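You operate a simulated robot arm through the tools that you are given. There is no shell and no other tool.

You run a simulated robot arm. Do the job below in one go: nothing can be reset, and whatever is moved stays where it is left.

Task
Screw the three bolts down in their holders.
Fine: each all the way down; then slide the loose white-banded holder over to the marking machine.

Only the result counts: the job must be done as asked and must still hold three seconds after the hand-in. Knocking over, shifting, dropping, spilling or breaking anything else fails it.

Robot
A 7-joint arm with a two-finger gripper, fixed in place. Base frame: the origin is at the foot of the arm, x ahead of it, y to its left, z up; the work surface is at about z = 800. Readings come in mm, rad, newtons and seconds.
With the tool pointing down near the work surface it reaches from about 340 to 720 mm from the base axis. Its first joint turns from -1.152 to 1.152 rad. Payload 2.45 kg.
The tool frame sits at the grasp point between the pads (the TCP): z along the fingers, y along the line on which they close. The tips reach 26 mm beyond it. The gripper opens to 96 mm. The gripper's body begins 69 mm behind the TCP.
Orientation is that of the tool frame in the base frame, as [roll, pitch, yaw] about the fixed x, y, z axes, in that order (R = Rz(yaw) Ry(pitch) Rx(roll)). With the fingers straight down and closing along the base's y, the tool's x points along the base's -x, its y along +y and its z along -z.

Tools
- The arm moves only by the tool move_arm. Its argument "increments" is a list of rows, each a list of 3 entries, a list of its own where there are three numbers: the shift along the base's x, y, z in mm, then the turn, a rotation vector about the base's x, y, z in rad, then the finger opening in mm, from 0 to 96. In form: [[[dx, dy, dz], [rx, ry, rz], jaw], ...]. A call has 1 to 20 rows; each row shifts and turns the commanded pose from where the row before left it. Rows are played at 5 a second. More than 50 mm and 0.15 rad between two rows, or a gripper value outside its range, and nothing of the call is played. Where a pose cannot be reached the arm comes as near as it can. A force on the tool above 40 N (or 10 N above the force at the start of the call, whichever is more), or a blocked arm, ends the call early, and 0.2 s more pass. Each finger halts on what it meets, pressing with about 20 N; the grip force reading is that of the motor and also rises with nothing between the fingers. The clock runs only during rows and for 0.2 s after the last one: add rows that do not move to give the fingers time. The reply holds the time, the measured pose of the TCP, the force on the tool along the base axes, the opening and the grip force, in the units named above and with some noise, with the torque about the TCP (base axes, N m) and any sound that the robot's microphone picked up.
- Cameras (640 x 400 px; columns grow to the right, rows downward): "scene" is fixed at [170.7, -397.1, 1432.4]; the picture's right is [0.72, -0.69, 0.00], its down [-0.35, -0.37, -0.86] and it looks along [0.59, 0.62, -0.51] (base axes); focal length 371 px, centre (320, 200). "wrist" rides on the gripper at [82, 3, -98] in the tool frame; the picture's right is [-0.04, 1.00, 0.00], its down [-0.73, -0.03, -0.68] and it looks along [-0.68, -0.03, 0.73] (tool axes); focal length 256 px, centre (320, 200). There is no depth. A picture from a camera that has moved, and an enlarged one, comes with that camera's place and axes in the base frame and with its lens.
- grab_frame(camera): a new picture of that camera. It takes no simulated time.
- close_up(camera, box): a new picture of the part [left, top, right, bottom] of that camera's present view, enlarged. It takes no simulated time.
- job_done(): hands the job in; it is judged then, once.

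Nothing tells you positions but the pictures and the camera data. Unless the task says otherwise, let go and move clear before handing in.

The tools are called after ">>>" as name(argument=value, ...) on one line, values as JSON. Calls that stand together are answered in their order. move_arm: Moves the arm, as the interface text tells. Its arguments: {"type":"object","properties":{"increments":{"type":"array","items":{"type":"array"}}},"required":["increments"]} The other tools are called the same way: grab_frame (camera) takes a picture; close_up (camera, box) takes an enlarged picture of a part of a camera's view; job_done () hands the job in.

At the start:

```text
t: 0.0
ee_pos: [391.9, 49.2, 1228.6]
tool_rot: [3.14, -0.001, -3.141]
contact_force: [0.6, 0.3, 0.2]
wrist_torque: [-0.05, -0.02, -0.03]
grip_width: 95.7
grip_force: 0.1
```

scene: 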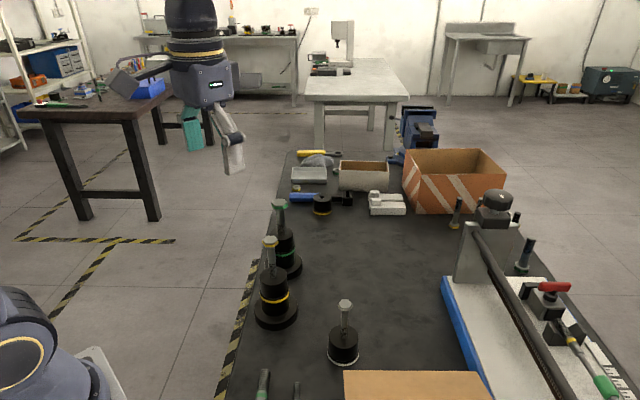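
wrist: 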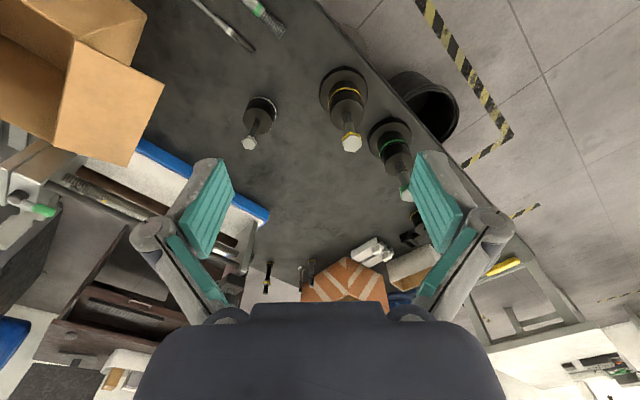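

I see three bolt holders (yellow-, green- and white-banded) on a dark mat, and a lever-arm machine to the right, which I take to be the marking machine. I'll take closer pictures before moving.

>>> close_up(camera="scene", box=[220, 180, 400, 380])

>>> close_up(camera="scene", box=[400, 170, 640, 400])

>>> close_up(camera="wrist", box=[220, 40, 480, 220])

>>> close_up(camera="wrist", box=[0, 0, 320, 300])

```text
2.00 times, centred on (310, 280) of scene
camera zoom: at [170.7, -397.1, 1432.4], right [0.72, -0.69, 0.0], down [-0.35, -0.37, -0.86], along [0.59, 0.62, -0.51], focal length 741 px, centre (340, 40)
```

zoom: 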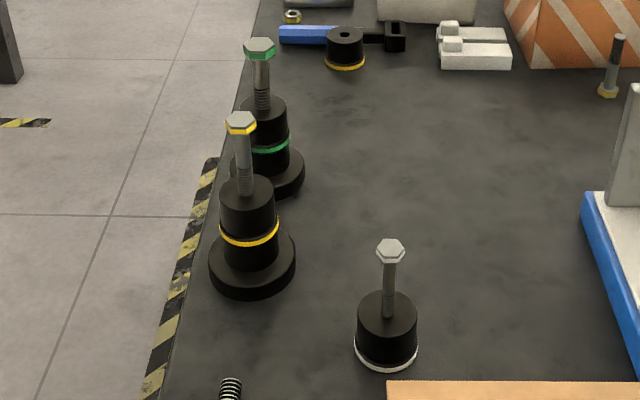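

```text
1.74 times, centred on (520, 285) of scene
camera zoom: at [170.7, -397.1, 1432.4], right [0.72, -0.69, 0.0], down [-0.35, -0.37, -0.86], along [0.59, 0.62, -0.51], focal length 644 px, centre (-28, 52)
```

zoom: 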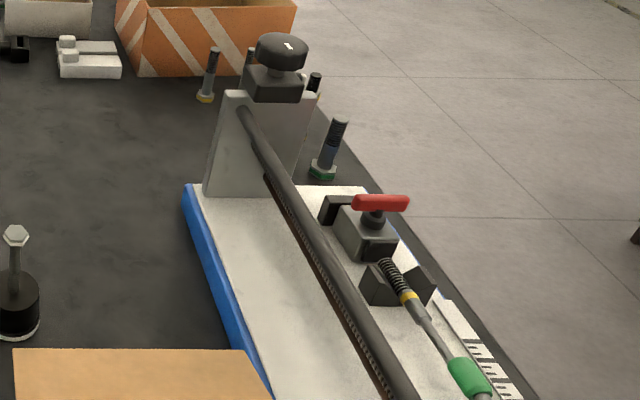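

```text
2.22 times, centred on (350, 130) of wrist
camera zoom: at [310.3, 52.9, 1326.7], right [0.04, 1.0, 0.0], down [0.73, -0.03, 0.68], along [0.68, -0.03, -0.73], focal length 569 px, centre (253, 356)
```

zoom: 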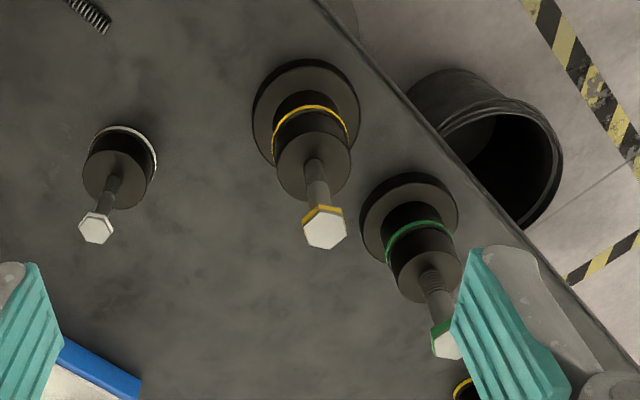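

```text
1.33 times, centred on (160, 150) of wrist
camera zoom: at [310.3, 52.9, 1326.7], right [0.04, 1.0, 0.0], down [0.73, -0.03, 0.68], along [0.68, -0.03, -0.73], focal length 341 px, centre (533, 267)
```

zoom: 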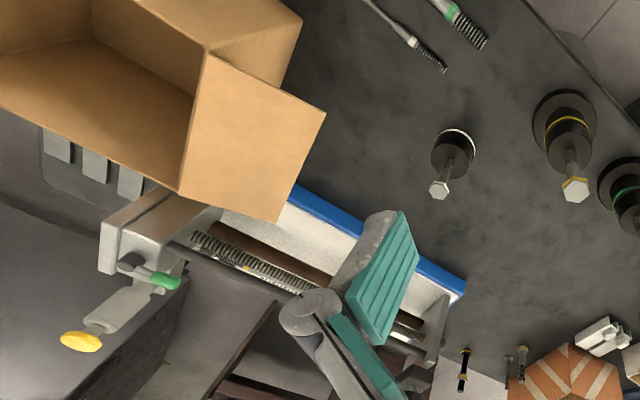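

The three bolts stand roughly at (533,-85), (495,87) and (598,184) by my estimate. I'll move the arm high up, towards the machine, to see it and the thread details.

>>> move_arm(increments=[[[0, -50, 0], [0, 0, 0], 96], [[0, -50, 0], [0, 0, 0], 96], [[0, -50, 0], [0, 0, 0], 96], [[0, -40, 0], [0, 0, 0], 96], [[0, 0, 0], [0, 0, 0], 96]])

```text
t: 1.2
ee_pos: [391.1, -139.5, 1229.1]
tool_rot: [-3.139, 0.0, 3.141]
contact_force: [-0.4, 0.4, 0.0]
wrist_torque: [0.02, 0.01, 0.03]
grip_width: 95.7
grip_force: 0.0
```

>>> grab_frame(camera="wrist")

>>> grab_frame(camera="scene")

>>> close_up(camera="wrist", box=[0, 0, 320, 200])

>>> close_up(camera="wrist", box=[160, 100, 480, 300])

```text
taken
camera wrist: at [310.7, -136.3, 1326.4], right [0.04, 1.0, 0.0], down [0.73, -0.03, 0.68], along [0.68, -0.03, -0.73], focal length 256 px, centre (320, 200)
```

wrist: 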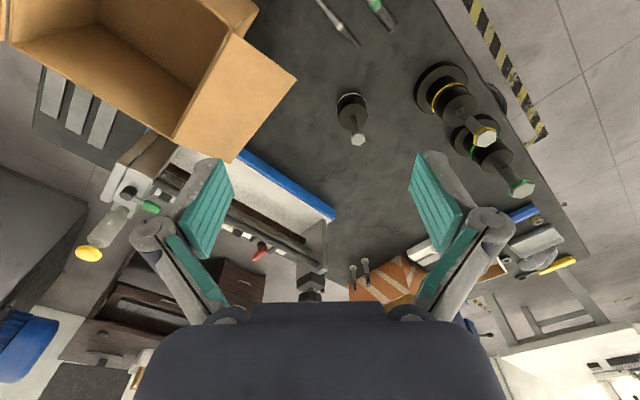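

```text
taken
```

scene: 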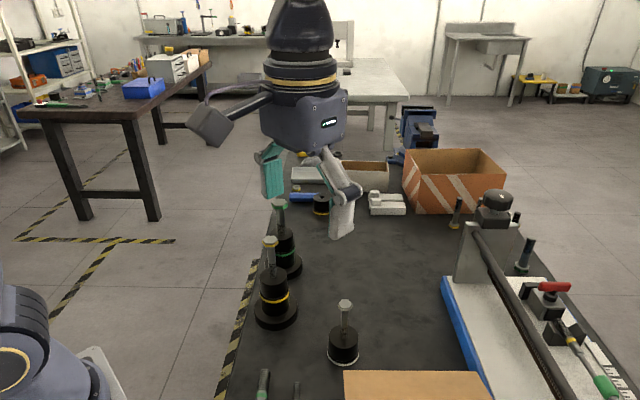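

```text
2.00 times, centred on (160, 100) of wrist
camera zoom: at [310.7, -136.3, 1326.4], right [0.04, 1.0, 0.0], down [0.73, -0.03, 0.68], along [0.68, -0.03, -0.73], focal length 512 px, centre (640, 400)
```

zoom: 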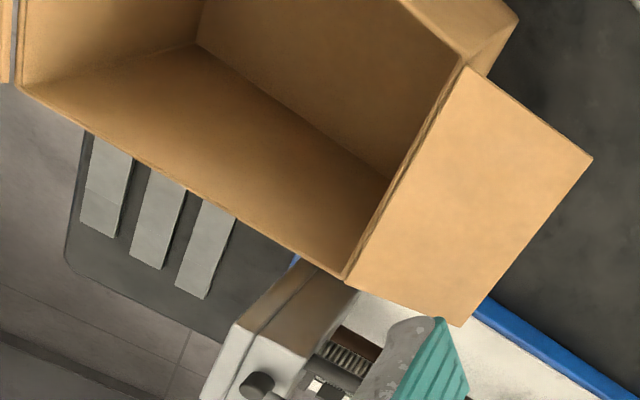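

```text
2.00 times, centred on (320, 200) of wrist
camera zoom: at [310.7, -136.3, 1326.4], right [0.04, 1.0, 0.0], down [0.73, -0.03, 0.68], along [0.68, -0.03, -0.73], focal length 512 px, centre (320, 200)
```

zoom: 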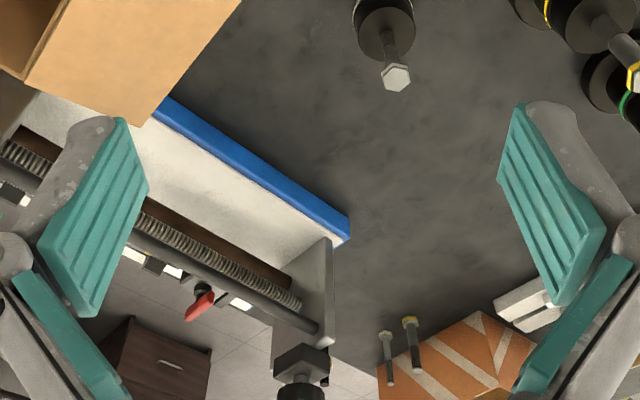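

The machine with the blue edge, lead screw and scale looks like the marking machine, about 250 mm from the white holder. Next I'll zoom tightly on the bolts to read the threads and details.

>>> close_up(camera="scene", box=[250, 190, 310, 285])

>>> close_up(camera="scene", box=[240, 230, 310, 330])

>>> close_up(camera="scene", box=[310, 290, 380, 375])

>>> close_up(camera="scene", box=[440, 180, 560, 290])

>>> close_up(camera="scene", box=[270, 140, 430, 240])

>>> close_up(camera="scene", box=[480, 270, 640, 400])

```text
4.21 times, centred on (280, 238) of scene
camera zoom: at [170.7, -397.1, 1432.4], right [0.72, -0.69, 0.0], down [-0.35, -0.37, -0.86], along [0.59, 0.62, -0.51], focal length 1560 px, centre (488, 42)
```

zoom: 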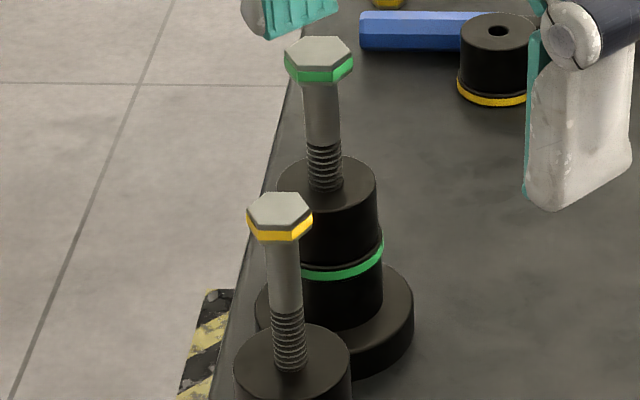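

```text
4.00 times, centred on (275, 280) of scene
camera zoom: at [170.7, -397.1, 1432.4], right [0.72, -0.69, 0.0], down [-0.35, -0.37, -0.86], along [0.59, 0.62, -0.51], focal length 1482 px, centre (500, -120)
```

zoom: 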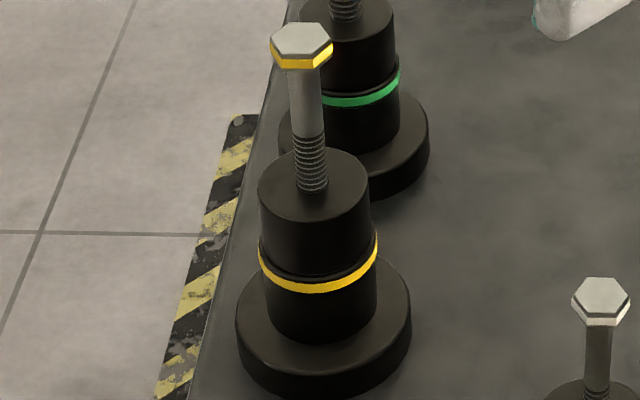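

```text
4.71 times, centred on (345, 332) of scene
camera zoom: at [170.7, -397.1, 1432.4], right [0.72, -0.69, 0.0], down [-0.35, -0.37, -0.86], along [0.59, 0.62, -0.51], focal length 1744 px, centre (202, -424)
```

zoom: 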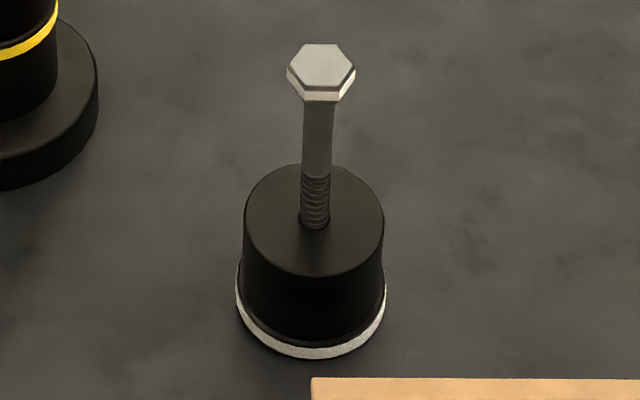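

```text
3.64 times, centred on (500, 235) of scene
camera zoom: at [170.7, -397.1, 1432.4], right [0.72, -0.69, 0.0], down [-0.35, -0.37, -0.86], along [0.59, 0.62, -0.51], focal length 1348 px, centre (-334, 73)
```

zoom: 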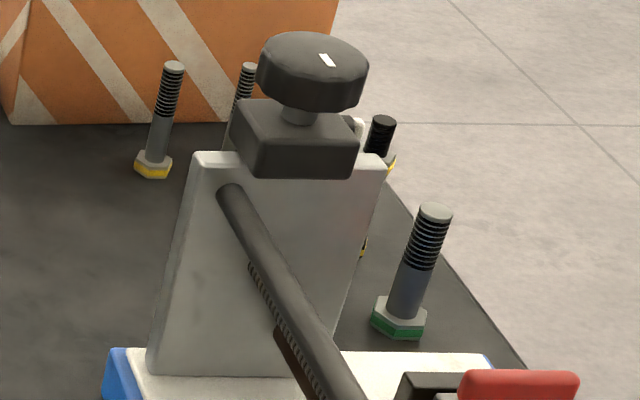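

```text
4.00 times, centred on (350, 190) of scene
camera zoom: at [170.7, -397.1, 1432.4], right [0.72, -0.69, 0.0], down [-0.35, -0.37, -0.86], along [0.59, 0.62, -0.51], focal length 1482 px, centre (200, 240)
```

zoom: 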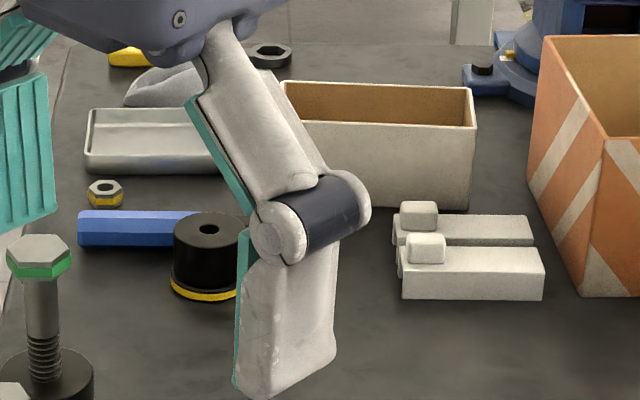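

```text
3.08 times, centred on (560, 335) of scene
camera zoom: at [170.7, -397.1, 1432.4], right [0.72, -0.69, 0.0], down [-0.35, -0.37, -0.86], along [0.59, 0.62, -0.51], focal length 1140 px, centre (-418, -215)
```

zoom: 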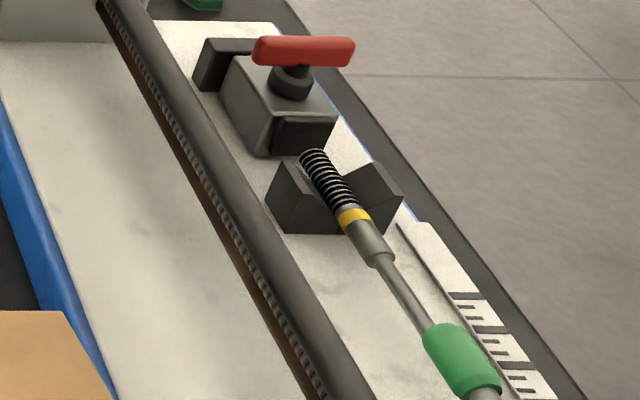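

Now tight zooms on the three bolts' threads to see their slant (handedness) and how much thread is left.

>>> close_up(camera="scene", box=[268, 218, 292, 233])

>>> close_up(camera="scene", box=[262, 259, 286, 274])

>>> close_up(camera="scene", box=[333, 320, 357, 335])

>>> close_up(camera="scene", box=[515, 235, 545, 265])

>>> close_up(camera="scene", box=[445, 195, 475, 230])

>>> close_up(camera="wrist", box=[340, 80, 380, 150])

>>> close_up(camera="wrist", box=[400, 50, 560, 210])

```text
16.00 times, centred on (280, 226) of scene
camera zoom: at [170.7, -397.1, 1432.4], right [0.72, -0.69, 0.0], down [-0.35, -0.37, -0.86], along [0.59, 0.62, -0.51], focal length 5930 px, centre (960, -208)
```

zoom: 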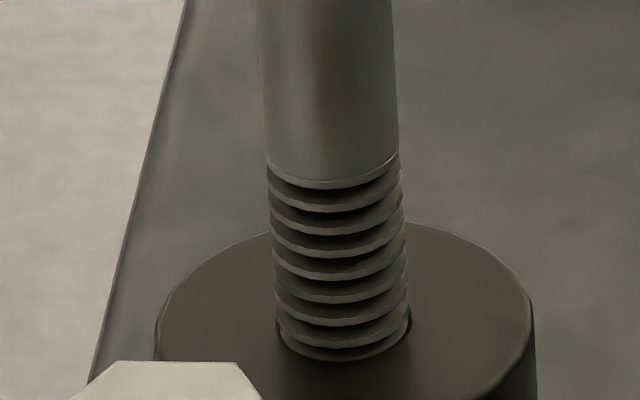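

```text
16.00 times, centred on (274, 266) of scene
camera zoom: at [170.7, -397.1, 1432.4], right [0.72, -0.69, 0.0], down [-0.35, -0.37, -0.86], along [0.59, 0.62, -0.51], focal length 5930 px, centre (1056, -864)
```

zoom: 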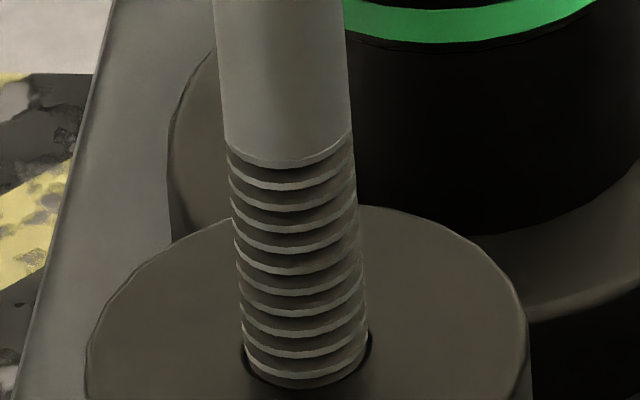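

```text
16.00 times, centred on (345, 328) of scene
camera zoom: at [170.7, -397.1, 1432.4], right [0.72, -0.69, 0.0], down [-0.35, -0.37, -0.86], along [0.59, 0.62, -0.51], focal length 5930 px, centre (-80, -1840)
```

zoom: 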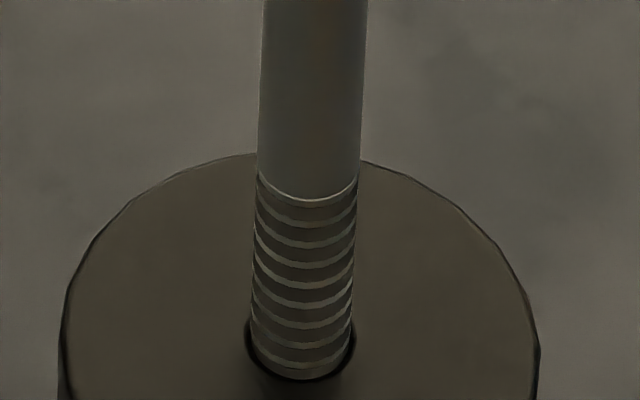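

```text
13.33 times, centred on (530, 250) of scene
camera zoom: at [170.7, -397.1, 1432.4], right [0.72, -0.69, 0.0], down [-0.35, -0.37, -0.86], along [0.59, 0.62, -0.51], focal length 4941 px, centre (-2480, -467)
```

zoom: 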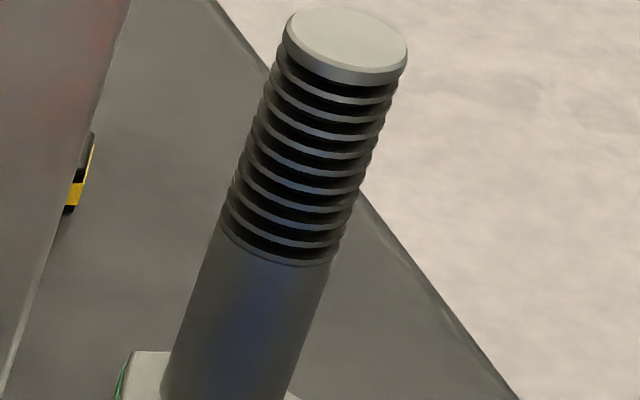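

```text
11.43 times, centred on (460, 212) of scene
camera zoom: at [170.7, -397.1, 1432.4], right [0.72, -0.69, 0.0], down [-0.35, -0.37, -0.86], along [0.59, 0.62, -0.51], focal length 4235 px, centre (-1280, 57)
```

zoom: 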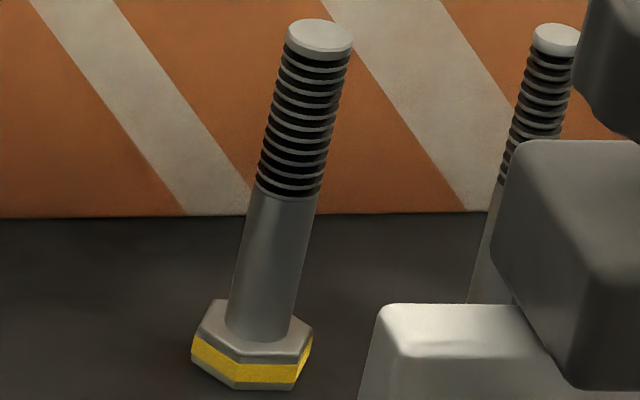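

```text
5.71 times, centred on (360, 115) of wrist
camera zoom: at [310.7, -136.3, 1326.4], right [0.04, 1.0, 0.0], down [0.73, -0.03, 0.68], along [0.68, -0.03, -0.73], focal length 1463 px, centre (91, 686)
```

zoom: 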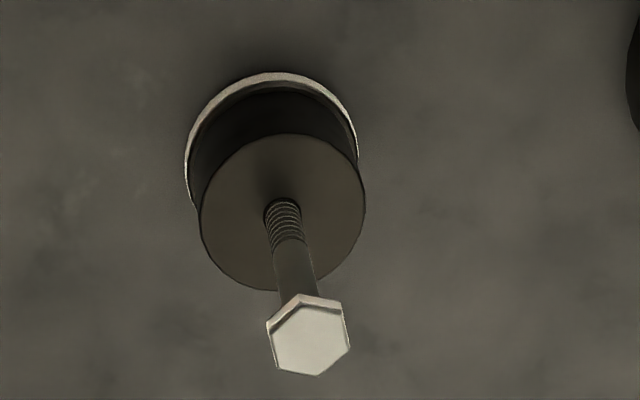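

```text
2.50 times, centred on (480, 130) of wrist
camera zoom: at [310.7, -136.3, 1326.4], right [0.04, 1.0, 0.0], down [0.73, -0.03, 0.68], along [0.68, -0.03, -0.73], focal length 640 px, centre (-80, 375)
```

zoom: 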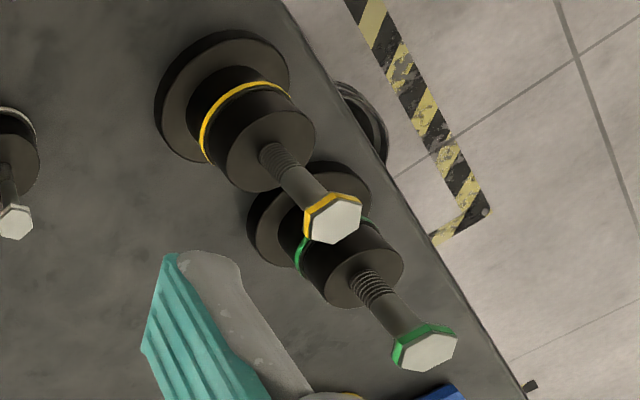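

The threads need a closer look to judge handedness, so I'll zoom in further on each one.

>>> close_up(camera="scene", box=[277, 221, 287, 236])

>>> close_up(camera="scene", box=[269, 262, 279, 276])

>>> close_up(camera="scene", box=[340, 326, 348, 336])

>>> close_up(camera="wrist", box=[350, 114, 366, 124])

>>> close_up(camera="wrist", box=[450, 105, 482, 125])

>>> close_up(camera="wrist", box=[486, 155, 518, 175])

```text
16.00 times, centred on (282, 228) of scene
camera zoom: at [170.7, -397.1, 1432.4], right [0.72, -0.69, 0.0], down [-0.35, -0.37, -0.86], along [0.59, 0.62, -0.51], focal length 5930 px, centre (928, -256)
```

zoom: 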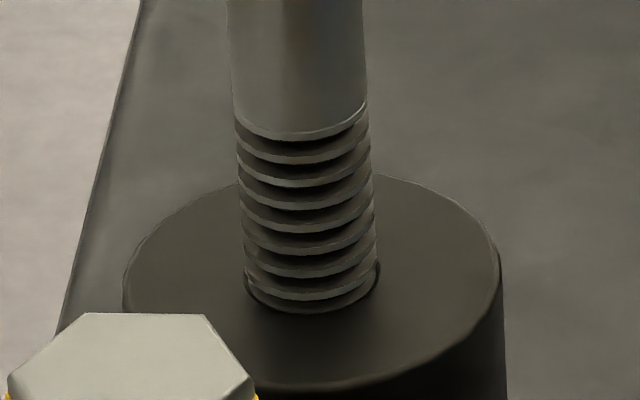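

```text
16.00 times, centred on (274, 269) of scene
camera zoom: at [170.7, -397.1, 1432.4], right [0.72, -0.69, 0.0], down [-0.35, -0.37, -0.86], along [0.59, 0.62, -0.51], focal length 5930 px, centre (1056, -904)
```

zoom: 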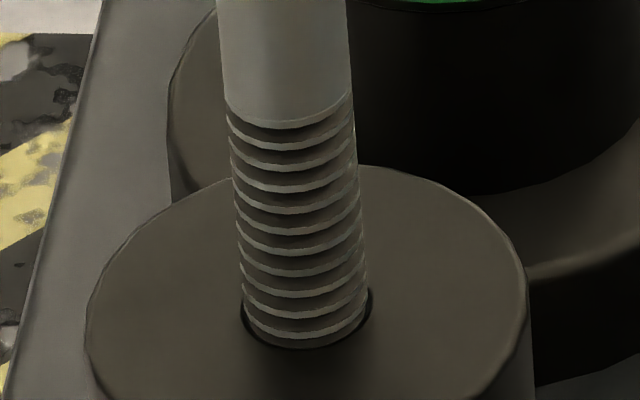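

```text
16.00 times, centred on (344, 331) of scene
camera zoom: at [170.7, -397.1, 1432.4], right [0.72, -0.69, 0.0], down [-0.35, -0.37, -0.86], along [0.59, 0.62, -0.51], focal length 5930 px, centre (-64, -1896)
```

zoom: 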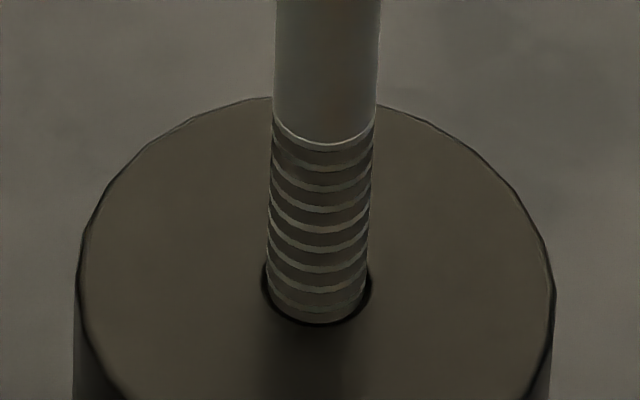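

```text
16.00 times, centred on (358, 119) of wrist
camera zoom: at [310.7, -136.3, 1326.4], right [0.04, 1.0, 0.0], down [0.73, -0.03, 0.68], along [0.68, -0.03, -0.73], focal length 4096 px, centre (-288, 1496)
```

zoom: 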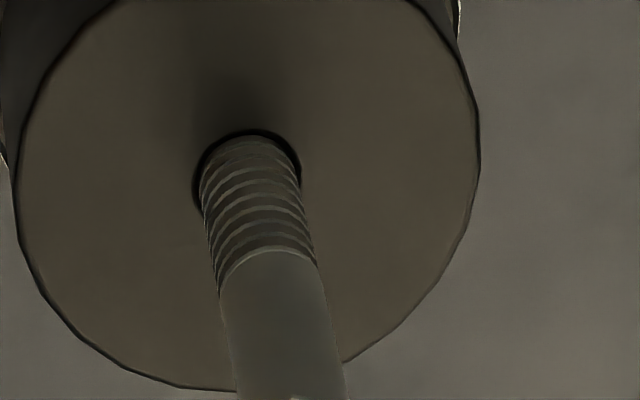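

```text
16.00 times, centred on (466, 115) of wrist
camera zoom: at [310.7, -136.3, 1326.4], right [0.04, 1.0, 0.0], down [0.73, -0.03, 0.68], along [0.68, -0.03, -0.73], focal length 4096 px, centre (-2016, 1560)
```

zoom: 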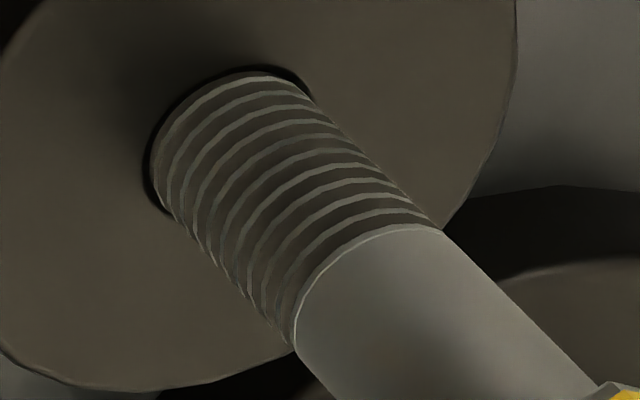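

```text
16.00 times, centred on (502, 165) of wrist
camera zoom: at [310.7, -136.3, 1326.4], right [0.04, 1.0, 0.0], down [0.73, -0.03, 0.68], along [0.68, -0.03, -0.73], focal length 4096 px, centre (-2592, 760)
```

zoom: 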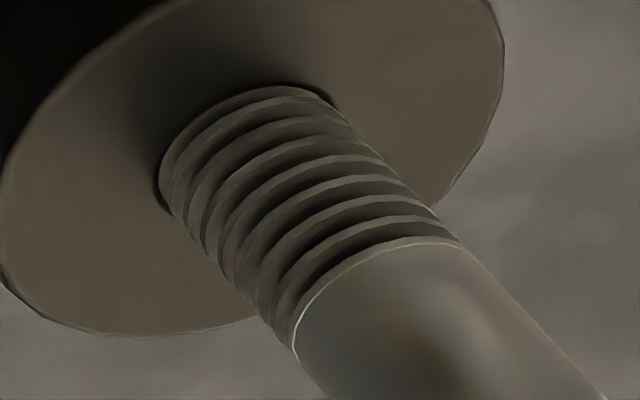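

All bolts stick far out of the holders and the slant isn't certain yet. I'll bring the wrist camera closer to the yellow and green bolts, staying above the heads.

>>> move_arm(increments=[[[4, 45, 0], [0, 0, 0], 96], [[4, 45, -20], [0, 0, 0], 96], [[4, 45, -30], [0, 0, 0], 96], [[4, 45, -30], [0, 0, 0], 96], [[3, 46, -30], [0, 0, 0], 96], [[0, 0, -29], [0, 0, 0], 96], [[0, 0, 0], [0, 0, 0], 96]])

```text
refused: row 3 steps farther than a row can; nothing moved
```

The row step was slightly too long, since the total length counts. I'll resend it with shorter steps.

>>> move_arm(increments=[[[4, 45, 0], [0, 0, 0], 96], [[4, 45, -20], [0, 0, 0], 96], [[4, 40, -28], [0, 0, 0], 96], [[4, 40, -28], [0, 0, 0], 96], [[3, 40, -28], [0, 0, 0], 96], [[0, 16, -35], [0, 0, 0], 96], [[0, 0, 0], [0, 0, 0], 96]])

```text
t: 2.8
ee_pos: [409.6, 85.3, 1091.5]
tool_rot: [-3.141, 0.001, 3.141]
contact_force: [0.4, -0.5, 0.3]
wrist_torque: [0.02, 0.03, 0.0]
grip_width: 96.1
grip_force: 0.0
```

>>> grab_frame(camera="wrist")

>>> close_up(camera="wrist", box=[260, 90, 420, 190])

```text
taken
camera wrist: at [329.3, 88.9, 1189.5], right [0.04, 1.0, 0.0], down [0.73, -0.03, 0.68], along [0.68, -0.03, -0.73], focal length 256 px, centre (320, 200)
```

wrist: 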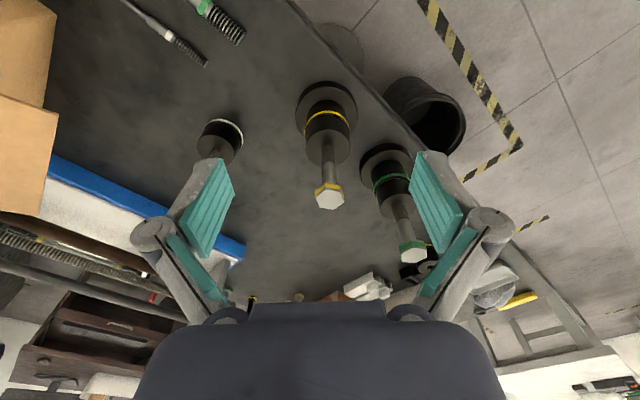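

```text
4.00 times, centred on (340, 140) of wrist
camera zoom: at [329.3, 88.9, 1189.5], right [0.04, 1.0, 0.0], down [0.73, -0.03, 0.68], along [0.68, -0.03, -0.73], focal length 1024 px, centre (240, 440)
```

zoom: 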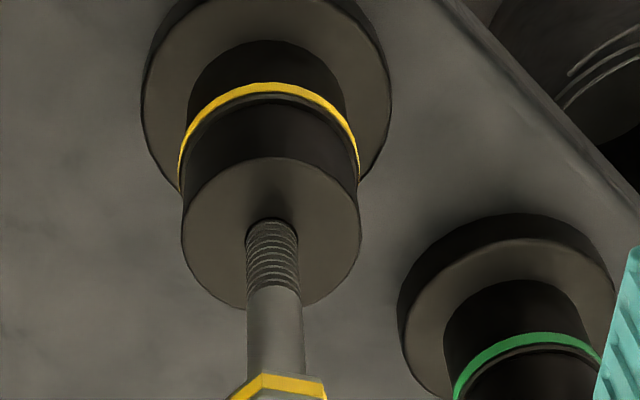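

>>> close_up(camera="wrist", box=[308, 140, 348, 165])

>>> close_up(camera="wrist", box=[384, 192, 424, 217])

>>> close_up(camera="wrist", box=[300, 165, 360, 215])

```text
16.00 times, centred on (328, 152) of wrist
camera zoom: at [329.3, 88.9, 1189.5], right [0.04, 1.0, 0.0], down [0.73, -0.03, 0.68], along [0.68, -0.03, -0.73], focal length 4096 px, centre (192, 960)
```

zoom: 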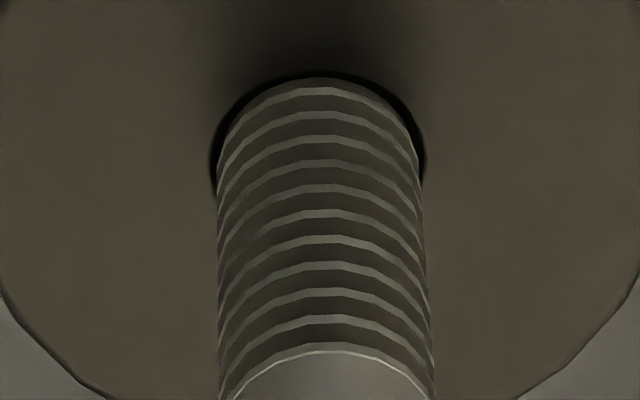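

```text
16.00 times, centred on (404, 204) of wrist
camera zoom: at [329.3, 88.9, 1189.5], right [0.04, 1.0, 0.0], down [0.73, -0.03, 0.68], along [0.68, -0.03, -0.73], focal length 4096 px, centre (-1024, 128)
```

zoom: 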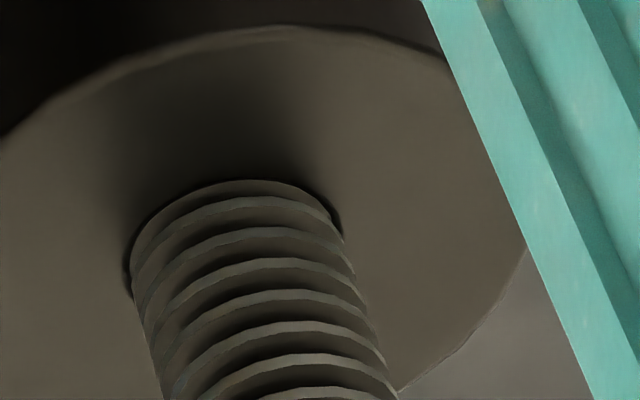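

```text
8.00 times, centred on (330, 190) of wrist
camera zoom: at [329.3, 88.9, 1189.5], right [0.04, 1.0, 0.0], down [0.73, -0.03, 0.68], along [0.68, -0.03, -0.73], focal length 2048 px, centre (240, 280)
```

zoom: 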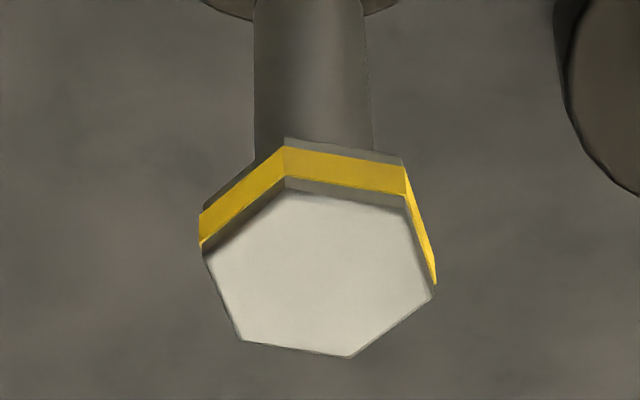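

The head flats and pitch are visible, but handedness needs a flatter view. I'll move back and down so the camera looks at the threads from a lower angle, in clear space short of the bolts.

>>> move_arm(increments=[[[-20, 0, -30], [0, 0, 0], 96], [[-20, 0, -30], [0, 0, 0], 96], [[-10, 0, -35], [0, 0, 0], 96], [[0, 0, -30], [0, 0, 0], 96], [[0, 0, 0], [0, 0, 0], 96]])

>>> grab_frame(camera="wrist")

```text
t: 4.0
ee_pos: [362.1, 84.3, 964.6]
tool_rot: [3.141, 0.0, -3.141]
contact_force: [0.1, -0.3, 0.3]
wrist_torque: [-0.03, 0.02, 0.01]
grip_width: 96.0
grip_force: 0.0
```

```text
taken
camera wrist: at [280.8, 88.7, 1062.8], right [0.04, 1.0, 0.0], down [0.73, -0.03, 0.68], along [0.68, -0.03, -0.73], focal length 256 px, centre (320, 200)
```

wrist: 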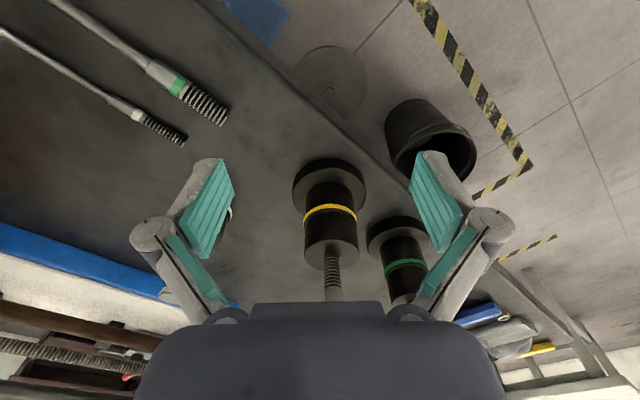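

>>> close_up(camera="wrist", box=[312, 252, 352, 302])

>>> close_up(camera="wrist", box=[312, 257, 352, 282])

>>> close_up(camera="wrist", box=[130, 60, 240, 150])

```text
8.00 times, centred on (332, 277) of wrist
camera zoom: at [280.8, 88.7, 1062.8], right [0.04, 1.0, 0.0], down [0.73, -0.03, 0.68], along [0.68, -0.03, -0.73], focal length 2048 px, centre (224, -416)
```

zoom: 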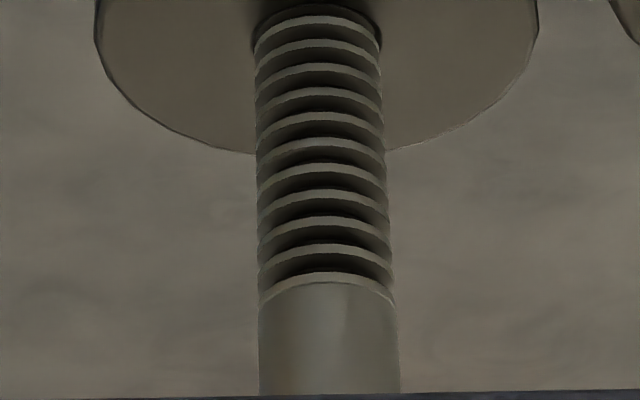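

```text
16.00 times, centred on (332, 270) of wrist
camera zoom: at [280.8, 88.7, 1062.8], right [0.04, 1.0, 0.0], down [0.73, -0.03, 0.68], along [0.68, -0.03, -0.73], focal length 4096 px, centre (128, -912)
```

zoom: 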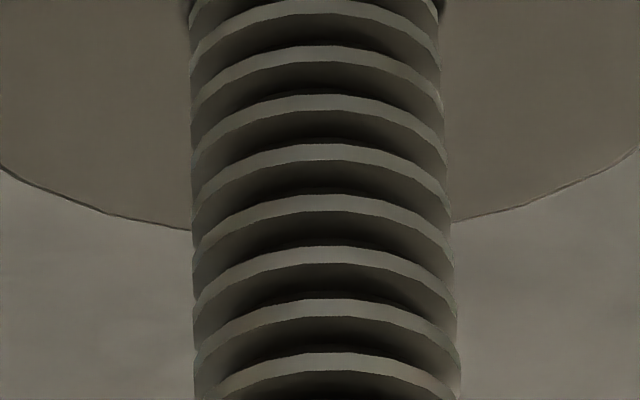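

```text
4.44 times, centred on (185, 105) of wrist
camera zoom: at [280.8, 88.7, 1062.8], right [0.04, 1.0, 0.0], down [0.73, -0.03, 0.68], along [0.68, -0.03, -0.73], focal length 1138 px, centre (920, 622)
```

zoom: 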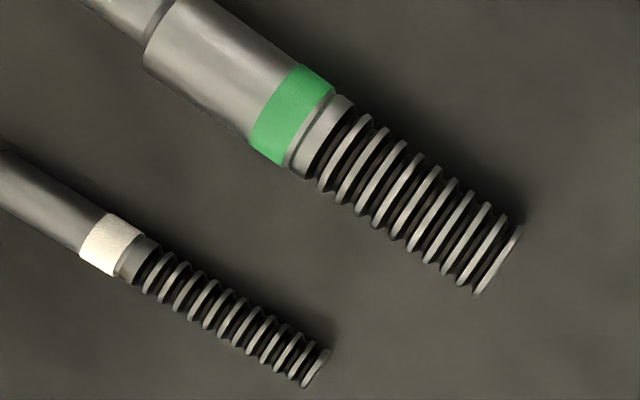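

Taps with green and white bands lie on the mat, and they show each holder's thread. I'll zoom in on those and on the thread edges to settle handedness.

>>> close_up(camera="wrist", box=[192, 85, 232, 125])

>>> close_up(camera="wrist", box=[145, 112, 190, 150])

>>> close_up(camera="scene", box=[555, 315, 585, 345])

>>> close_up(camera="scene", box=[240, 360, 320, 400])

```text
10.00 times, centred on (212, 105) of wrist
camera zoom: at [280.8, 88.7, 1062.8], right [0.04, 1.0, 0.0], down [0.73, -0.03, 0.68], along [0.68, -0.03, -0.73], focal length 2560 px, centre (1400, 1150)
```

zoom: 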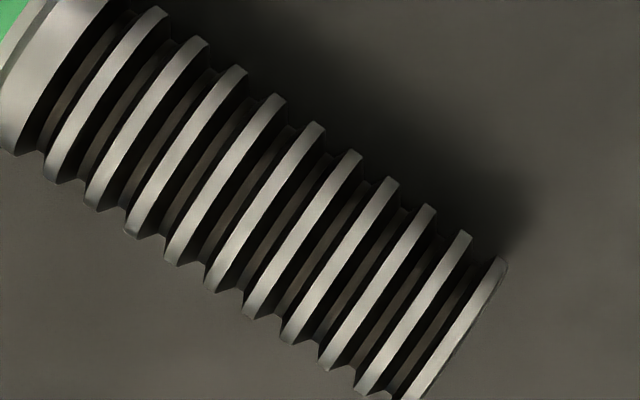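

```text
10.53 times, centred on (168, 131) of wrist
camera zoom: at [280.8, 88.7, 1062.8], right [0.04, 1.0, 0.0], down [0.73, -0.03, 0.68], along [0.68, -0.03, -0.73], focal length 2695 px, centre (1925, 926)
```

zoom: 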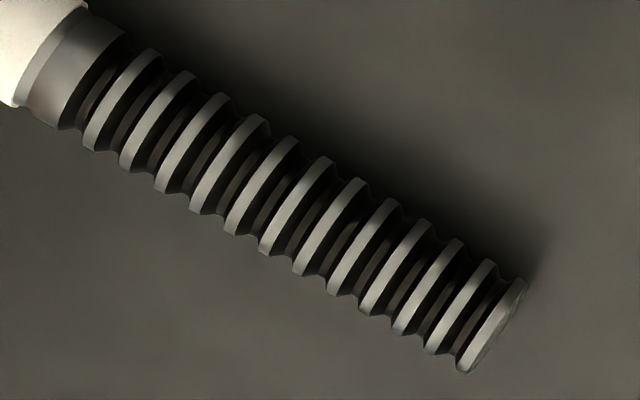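

```text
13.33 times, centred on (570, 330) of scene
camera zoom: at [170.7, -397.1, 1432.4], right [0.72, -0.69, 0.0], down [-0.35, -0.37, -0.86], along [0.59, 0.62, -0.51], focal length 4941 px, centre (-3013, -1533)
```

zoom: 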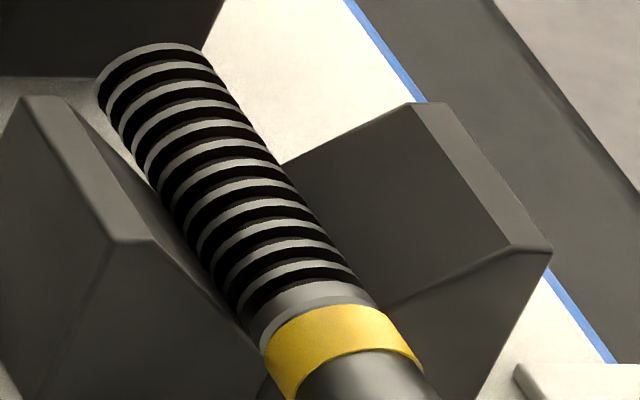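

```text
8.00 times, centred on (280, 380) of scene
camera zoom: at [170.7, -397.1, 1432.4], right [0.72, -0.69, 0.0], down [-0.35, -0.37, -0.86], along [0.59, 0.62, -0.51], focal length 2965 px, centre (640, -1240)
```

zoom: 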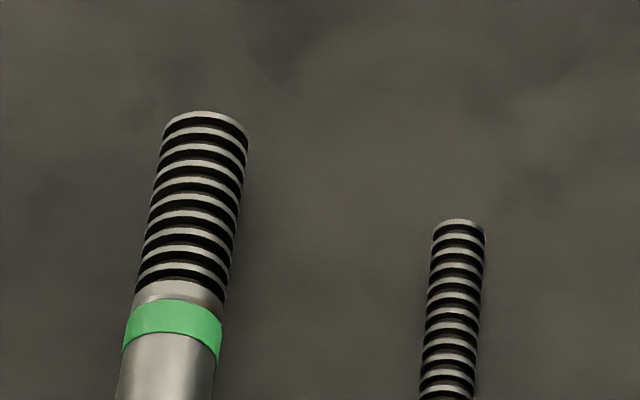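

The slant is still ambiguous at this scale. The space beside the yellow bolt is clear, so I'll bring the camera nearer at holder height, with the fingers open and straddling empty space.

>>> move_arm(increments=[[[25, 1, -5], [0, 0, 0], 96], [[25, 1, -5], [0, 0, 0], 96], [[25, 0, -5], [0, 0, 0], 96], [[5, 0, 0], [0, 0, 0], 96], [[0, 0, 0], [0, 0, 0], 96]])

>>> grab_frame(camera="wrist")

>>> grab_frame(camera="scene")

```text
t: 5.2
ee_pos: [440.8, 88.1, 950.0]
tool_rot: [3.142, 0.0, 3.141]
contact_force: [0.0, -0.4, 0.3]
wrist_torque: [0.0, 0.0, 0.04]
grip_width: 95.8
grip_force: 0.1
```

```text
taken
camera wrist: at [360.1, 90.5, 1047.3], right [0.04, 1.0, 0.0], down [0.73, -0.03, 0.68], along [0.68, -0.03, -0.73], focal length 256 px, centre (320, 200)
```

wrist: 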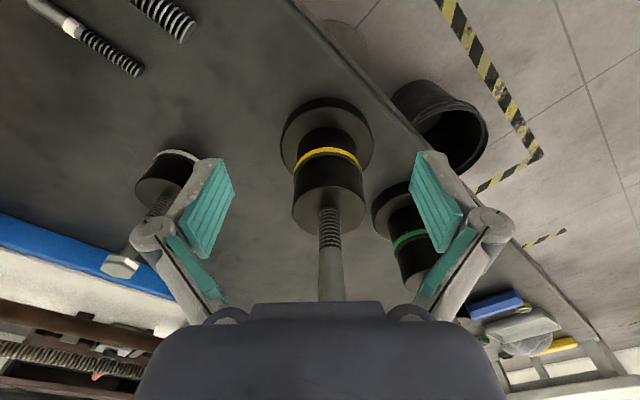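

```text
taken
```

scene: 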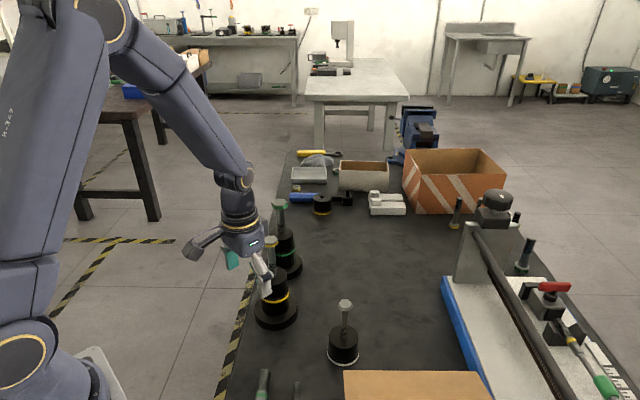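

>>> close_up(camera="wrist", box=[310, 205, 350, 230])

>>> close_up(camera="wrist", box=[310, 225, 350, 250])

>>> close_up(camera="wrist", box=[140, 185, 180, 225])

>>> close_up(camera="wrist", box=[100, 30, 150, 80])

>>> close_up(camera="wrist", box=[150, 0, 200, 45])

```text
16.00 times, centred on (330, 218) of wrist
camera zoom: at [360.1, 90.5, 1047.3], right [0.04, 1.0, 0.0], down [0.73, -0.03, 0.68], along [0.68, -0.03, -0.73], focal length 4096 px, centre (160, -80)
```

zoom: 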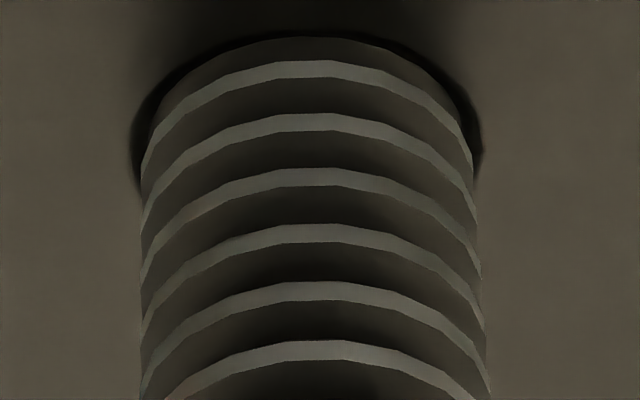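

```text
16.00 times, centred on (330, 238) of wrist
camera zoom: at [360.1, 90.5, 1047.3], right [0.04, 1.0, 0.0], down [0.73, -0.03, 0.68], along [0.68, -0.03, -0.73], focal length 4096 px, centre (160, -400)
```

zoom: 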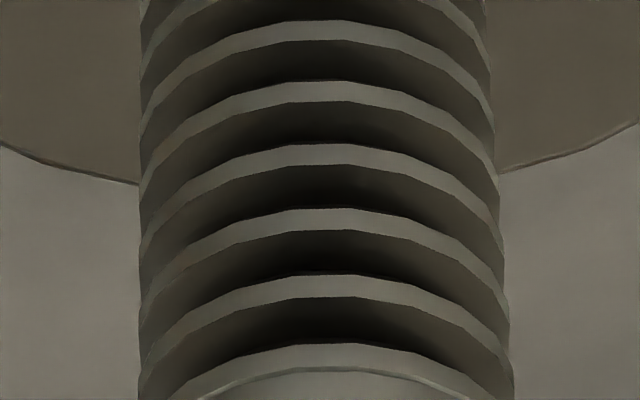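

```text
10.00 times, centred on (160, 205) of wrist
camera zoom: at [360.1, 90.5, 1047.3], right [0.04, 1.0, 0.0], down [0.73, -0.03, 0.68], along [0.68, -0.03, -0.73], focal length 2560 px, centre (1920, 150)
```

zoom: 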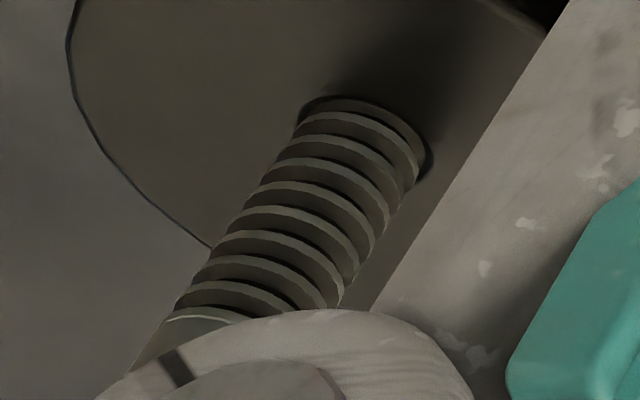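

```text
8.00 times, centred on (125, 55) of wrist
camera zoom: at [360.1, 90.5, 1047.3], right [0.04, 1.0, 0.0], down [0.73, -0.03, 0.68], along [0.68, -0.03, -0.73], focal length 2048 px, centre (1880, 1360)
```

zoom: 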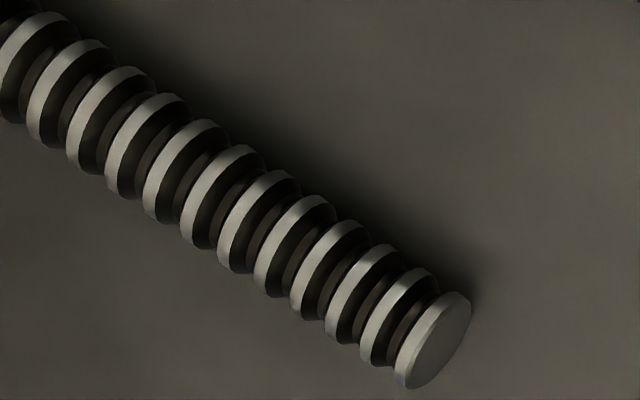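

```text
8.89 times, centred on (175, 22) of wrist
camera zoom: at [360.1, 90.5, 1047.3], right [0.04, 1.0, 0.0], down [0.73, -0.03, 0.68], along [0.68, -0.03, -0.73], focal length 2276 px, centre (1609, 1778)
```

zoom: 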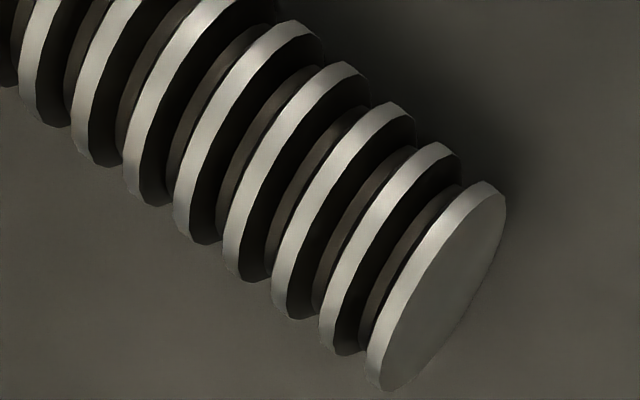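

By triangulation the yellow bolt axis is at about (504,92), with the head top at about z=996 and the holder top at about z=905. I'll rise, centre above the head and turn +0.26 rad to match the hex flats, then check the picture.

>>> move_arm(increments=[[[0, 0, 45], [0, 0, 0], 96], [[0, 0, 45], [0, 0, 0], 96], [[20, 1, 10], [0, 0, 0], 96], [[20, 1, 0], [0, 0, 0.13], 96], [[22, 2, 0], [0, 0, 0.13], 96], [[0, 0, 0], [0, 0, 0], 96]])

>>> grab_frame(camera="wrist")

>>> close_up(camera="wrist", box=[250, 150, 410, 250])

```text
t: 6.6
ee_pos: [503.4, 92.3, 1049.9]
tool_rot: [-3.139, 0.001, -2.879]
contact_force: [0.5, -0.2, -0.2]
wrist_torque: [-0.02, 0.0, -0.03]
grip_width: 96.1
grip_force: 0.1
```

```text
taken
camera wrist: at [424.2, 73.6, 1148.2], right [-0.22, 0.98, 0.0], down [0.72, 0.16, 0.68], along [0.66, 0.15, -0.73], focal length 256 px, centre (320, 200)
```

wrist: 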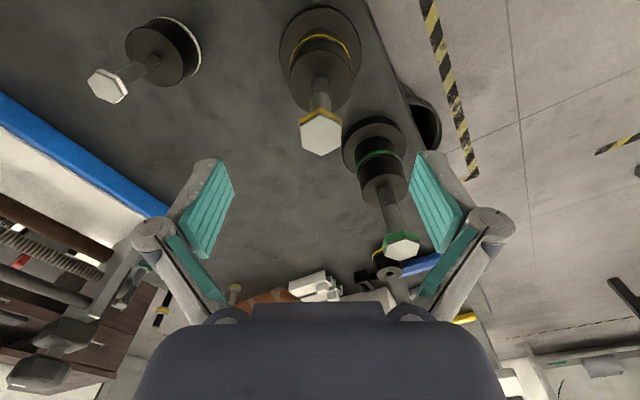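

```text
4.00 times, centred on (330, 200) of wrist
camera zoom: at [424.2, 73.6, 1148.2], right [-0.22, 0.98, 0.0], down [0.72, 0.16, 0.68], along [0.66, 0.15, -0.73], focal length 1024 px, centre (280, 200)
```

zoom: 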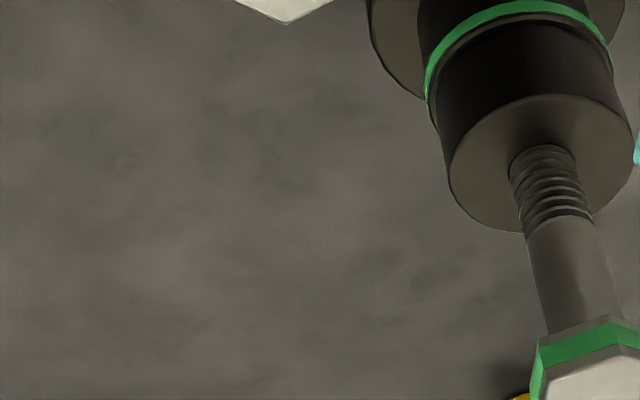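

>>> close_up(camera="wrist", box=[280, 95, 360, 165])

>>> close_up(camera="scene", box=[255, 230, 295, 255])

```text
5.71 times, centred on (320, 130) of wrist
camera zoom: at [424.2, 73.6, 1148.2], right [-0.22, 0.98, 0.0], down [0.72, 0.16, 0.68], along [0.66, 0.15, -0.73], focal length 1463 px, centre (320, 600)
```

zoom: 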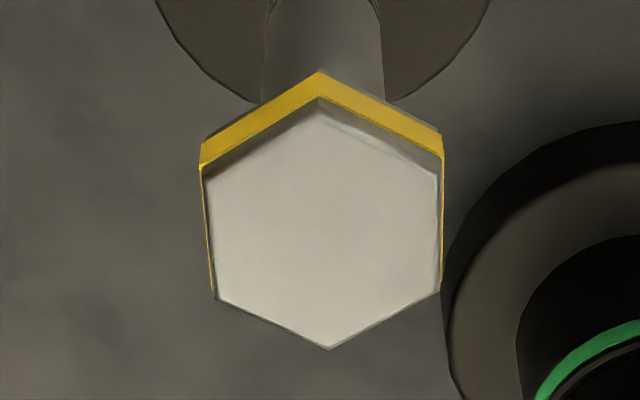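

```text
16.00 times, centred on (275, 242) of scene
camera zoom: at [170.7, -397.1, 1432.4], right [0.72, -0.69, 0.0], down [-0.35, -0.37, -0.86], along [0.59, 0.62, -0.51], focal length 5930 px, centre (1040, -480)
```

zoom: 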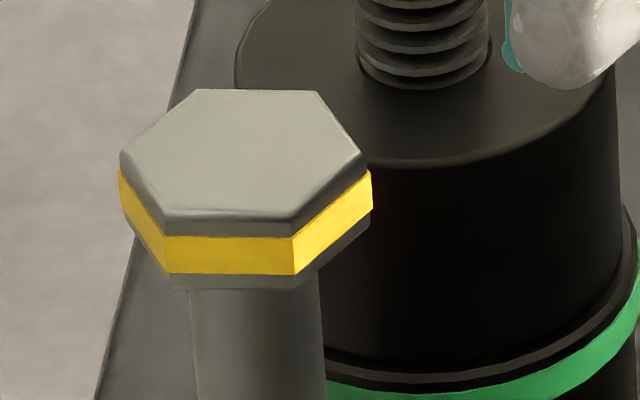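

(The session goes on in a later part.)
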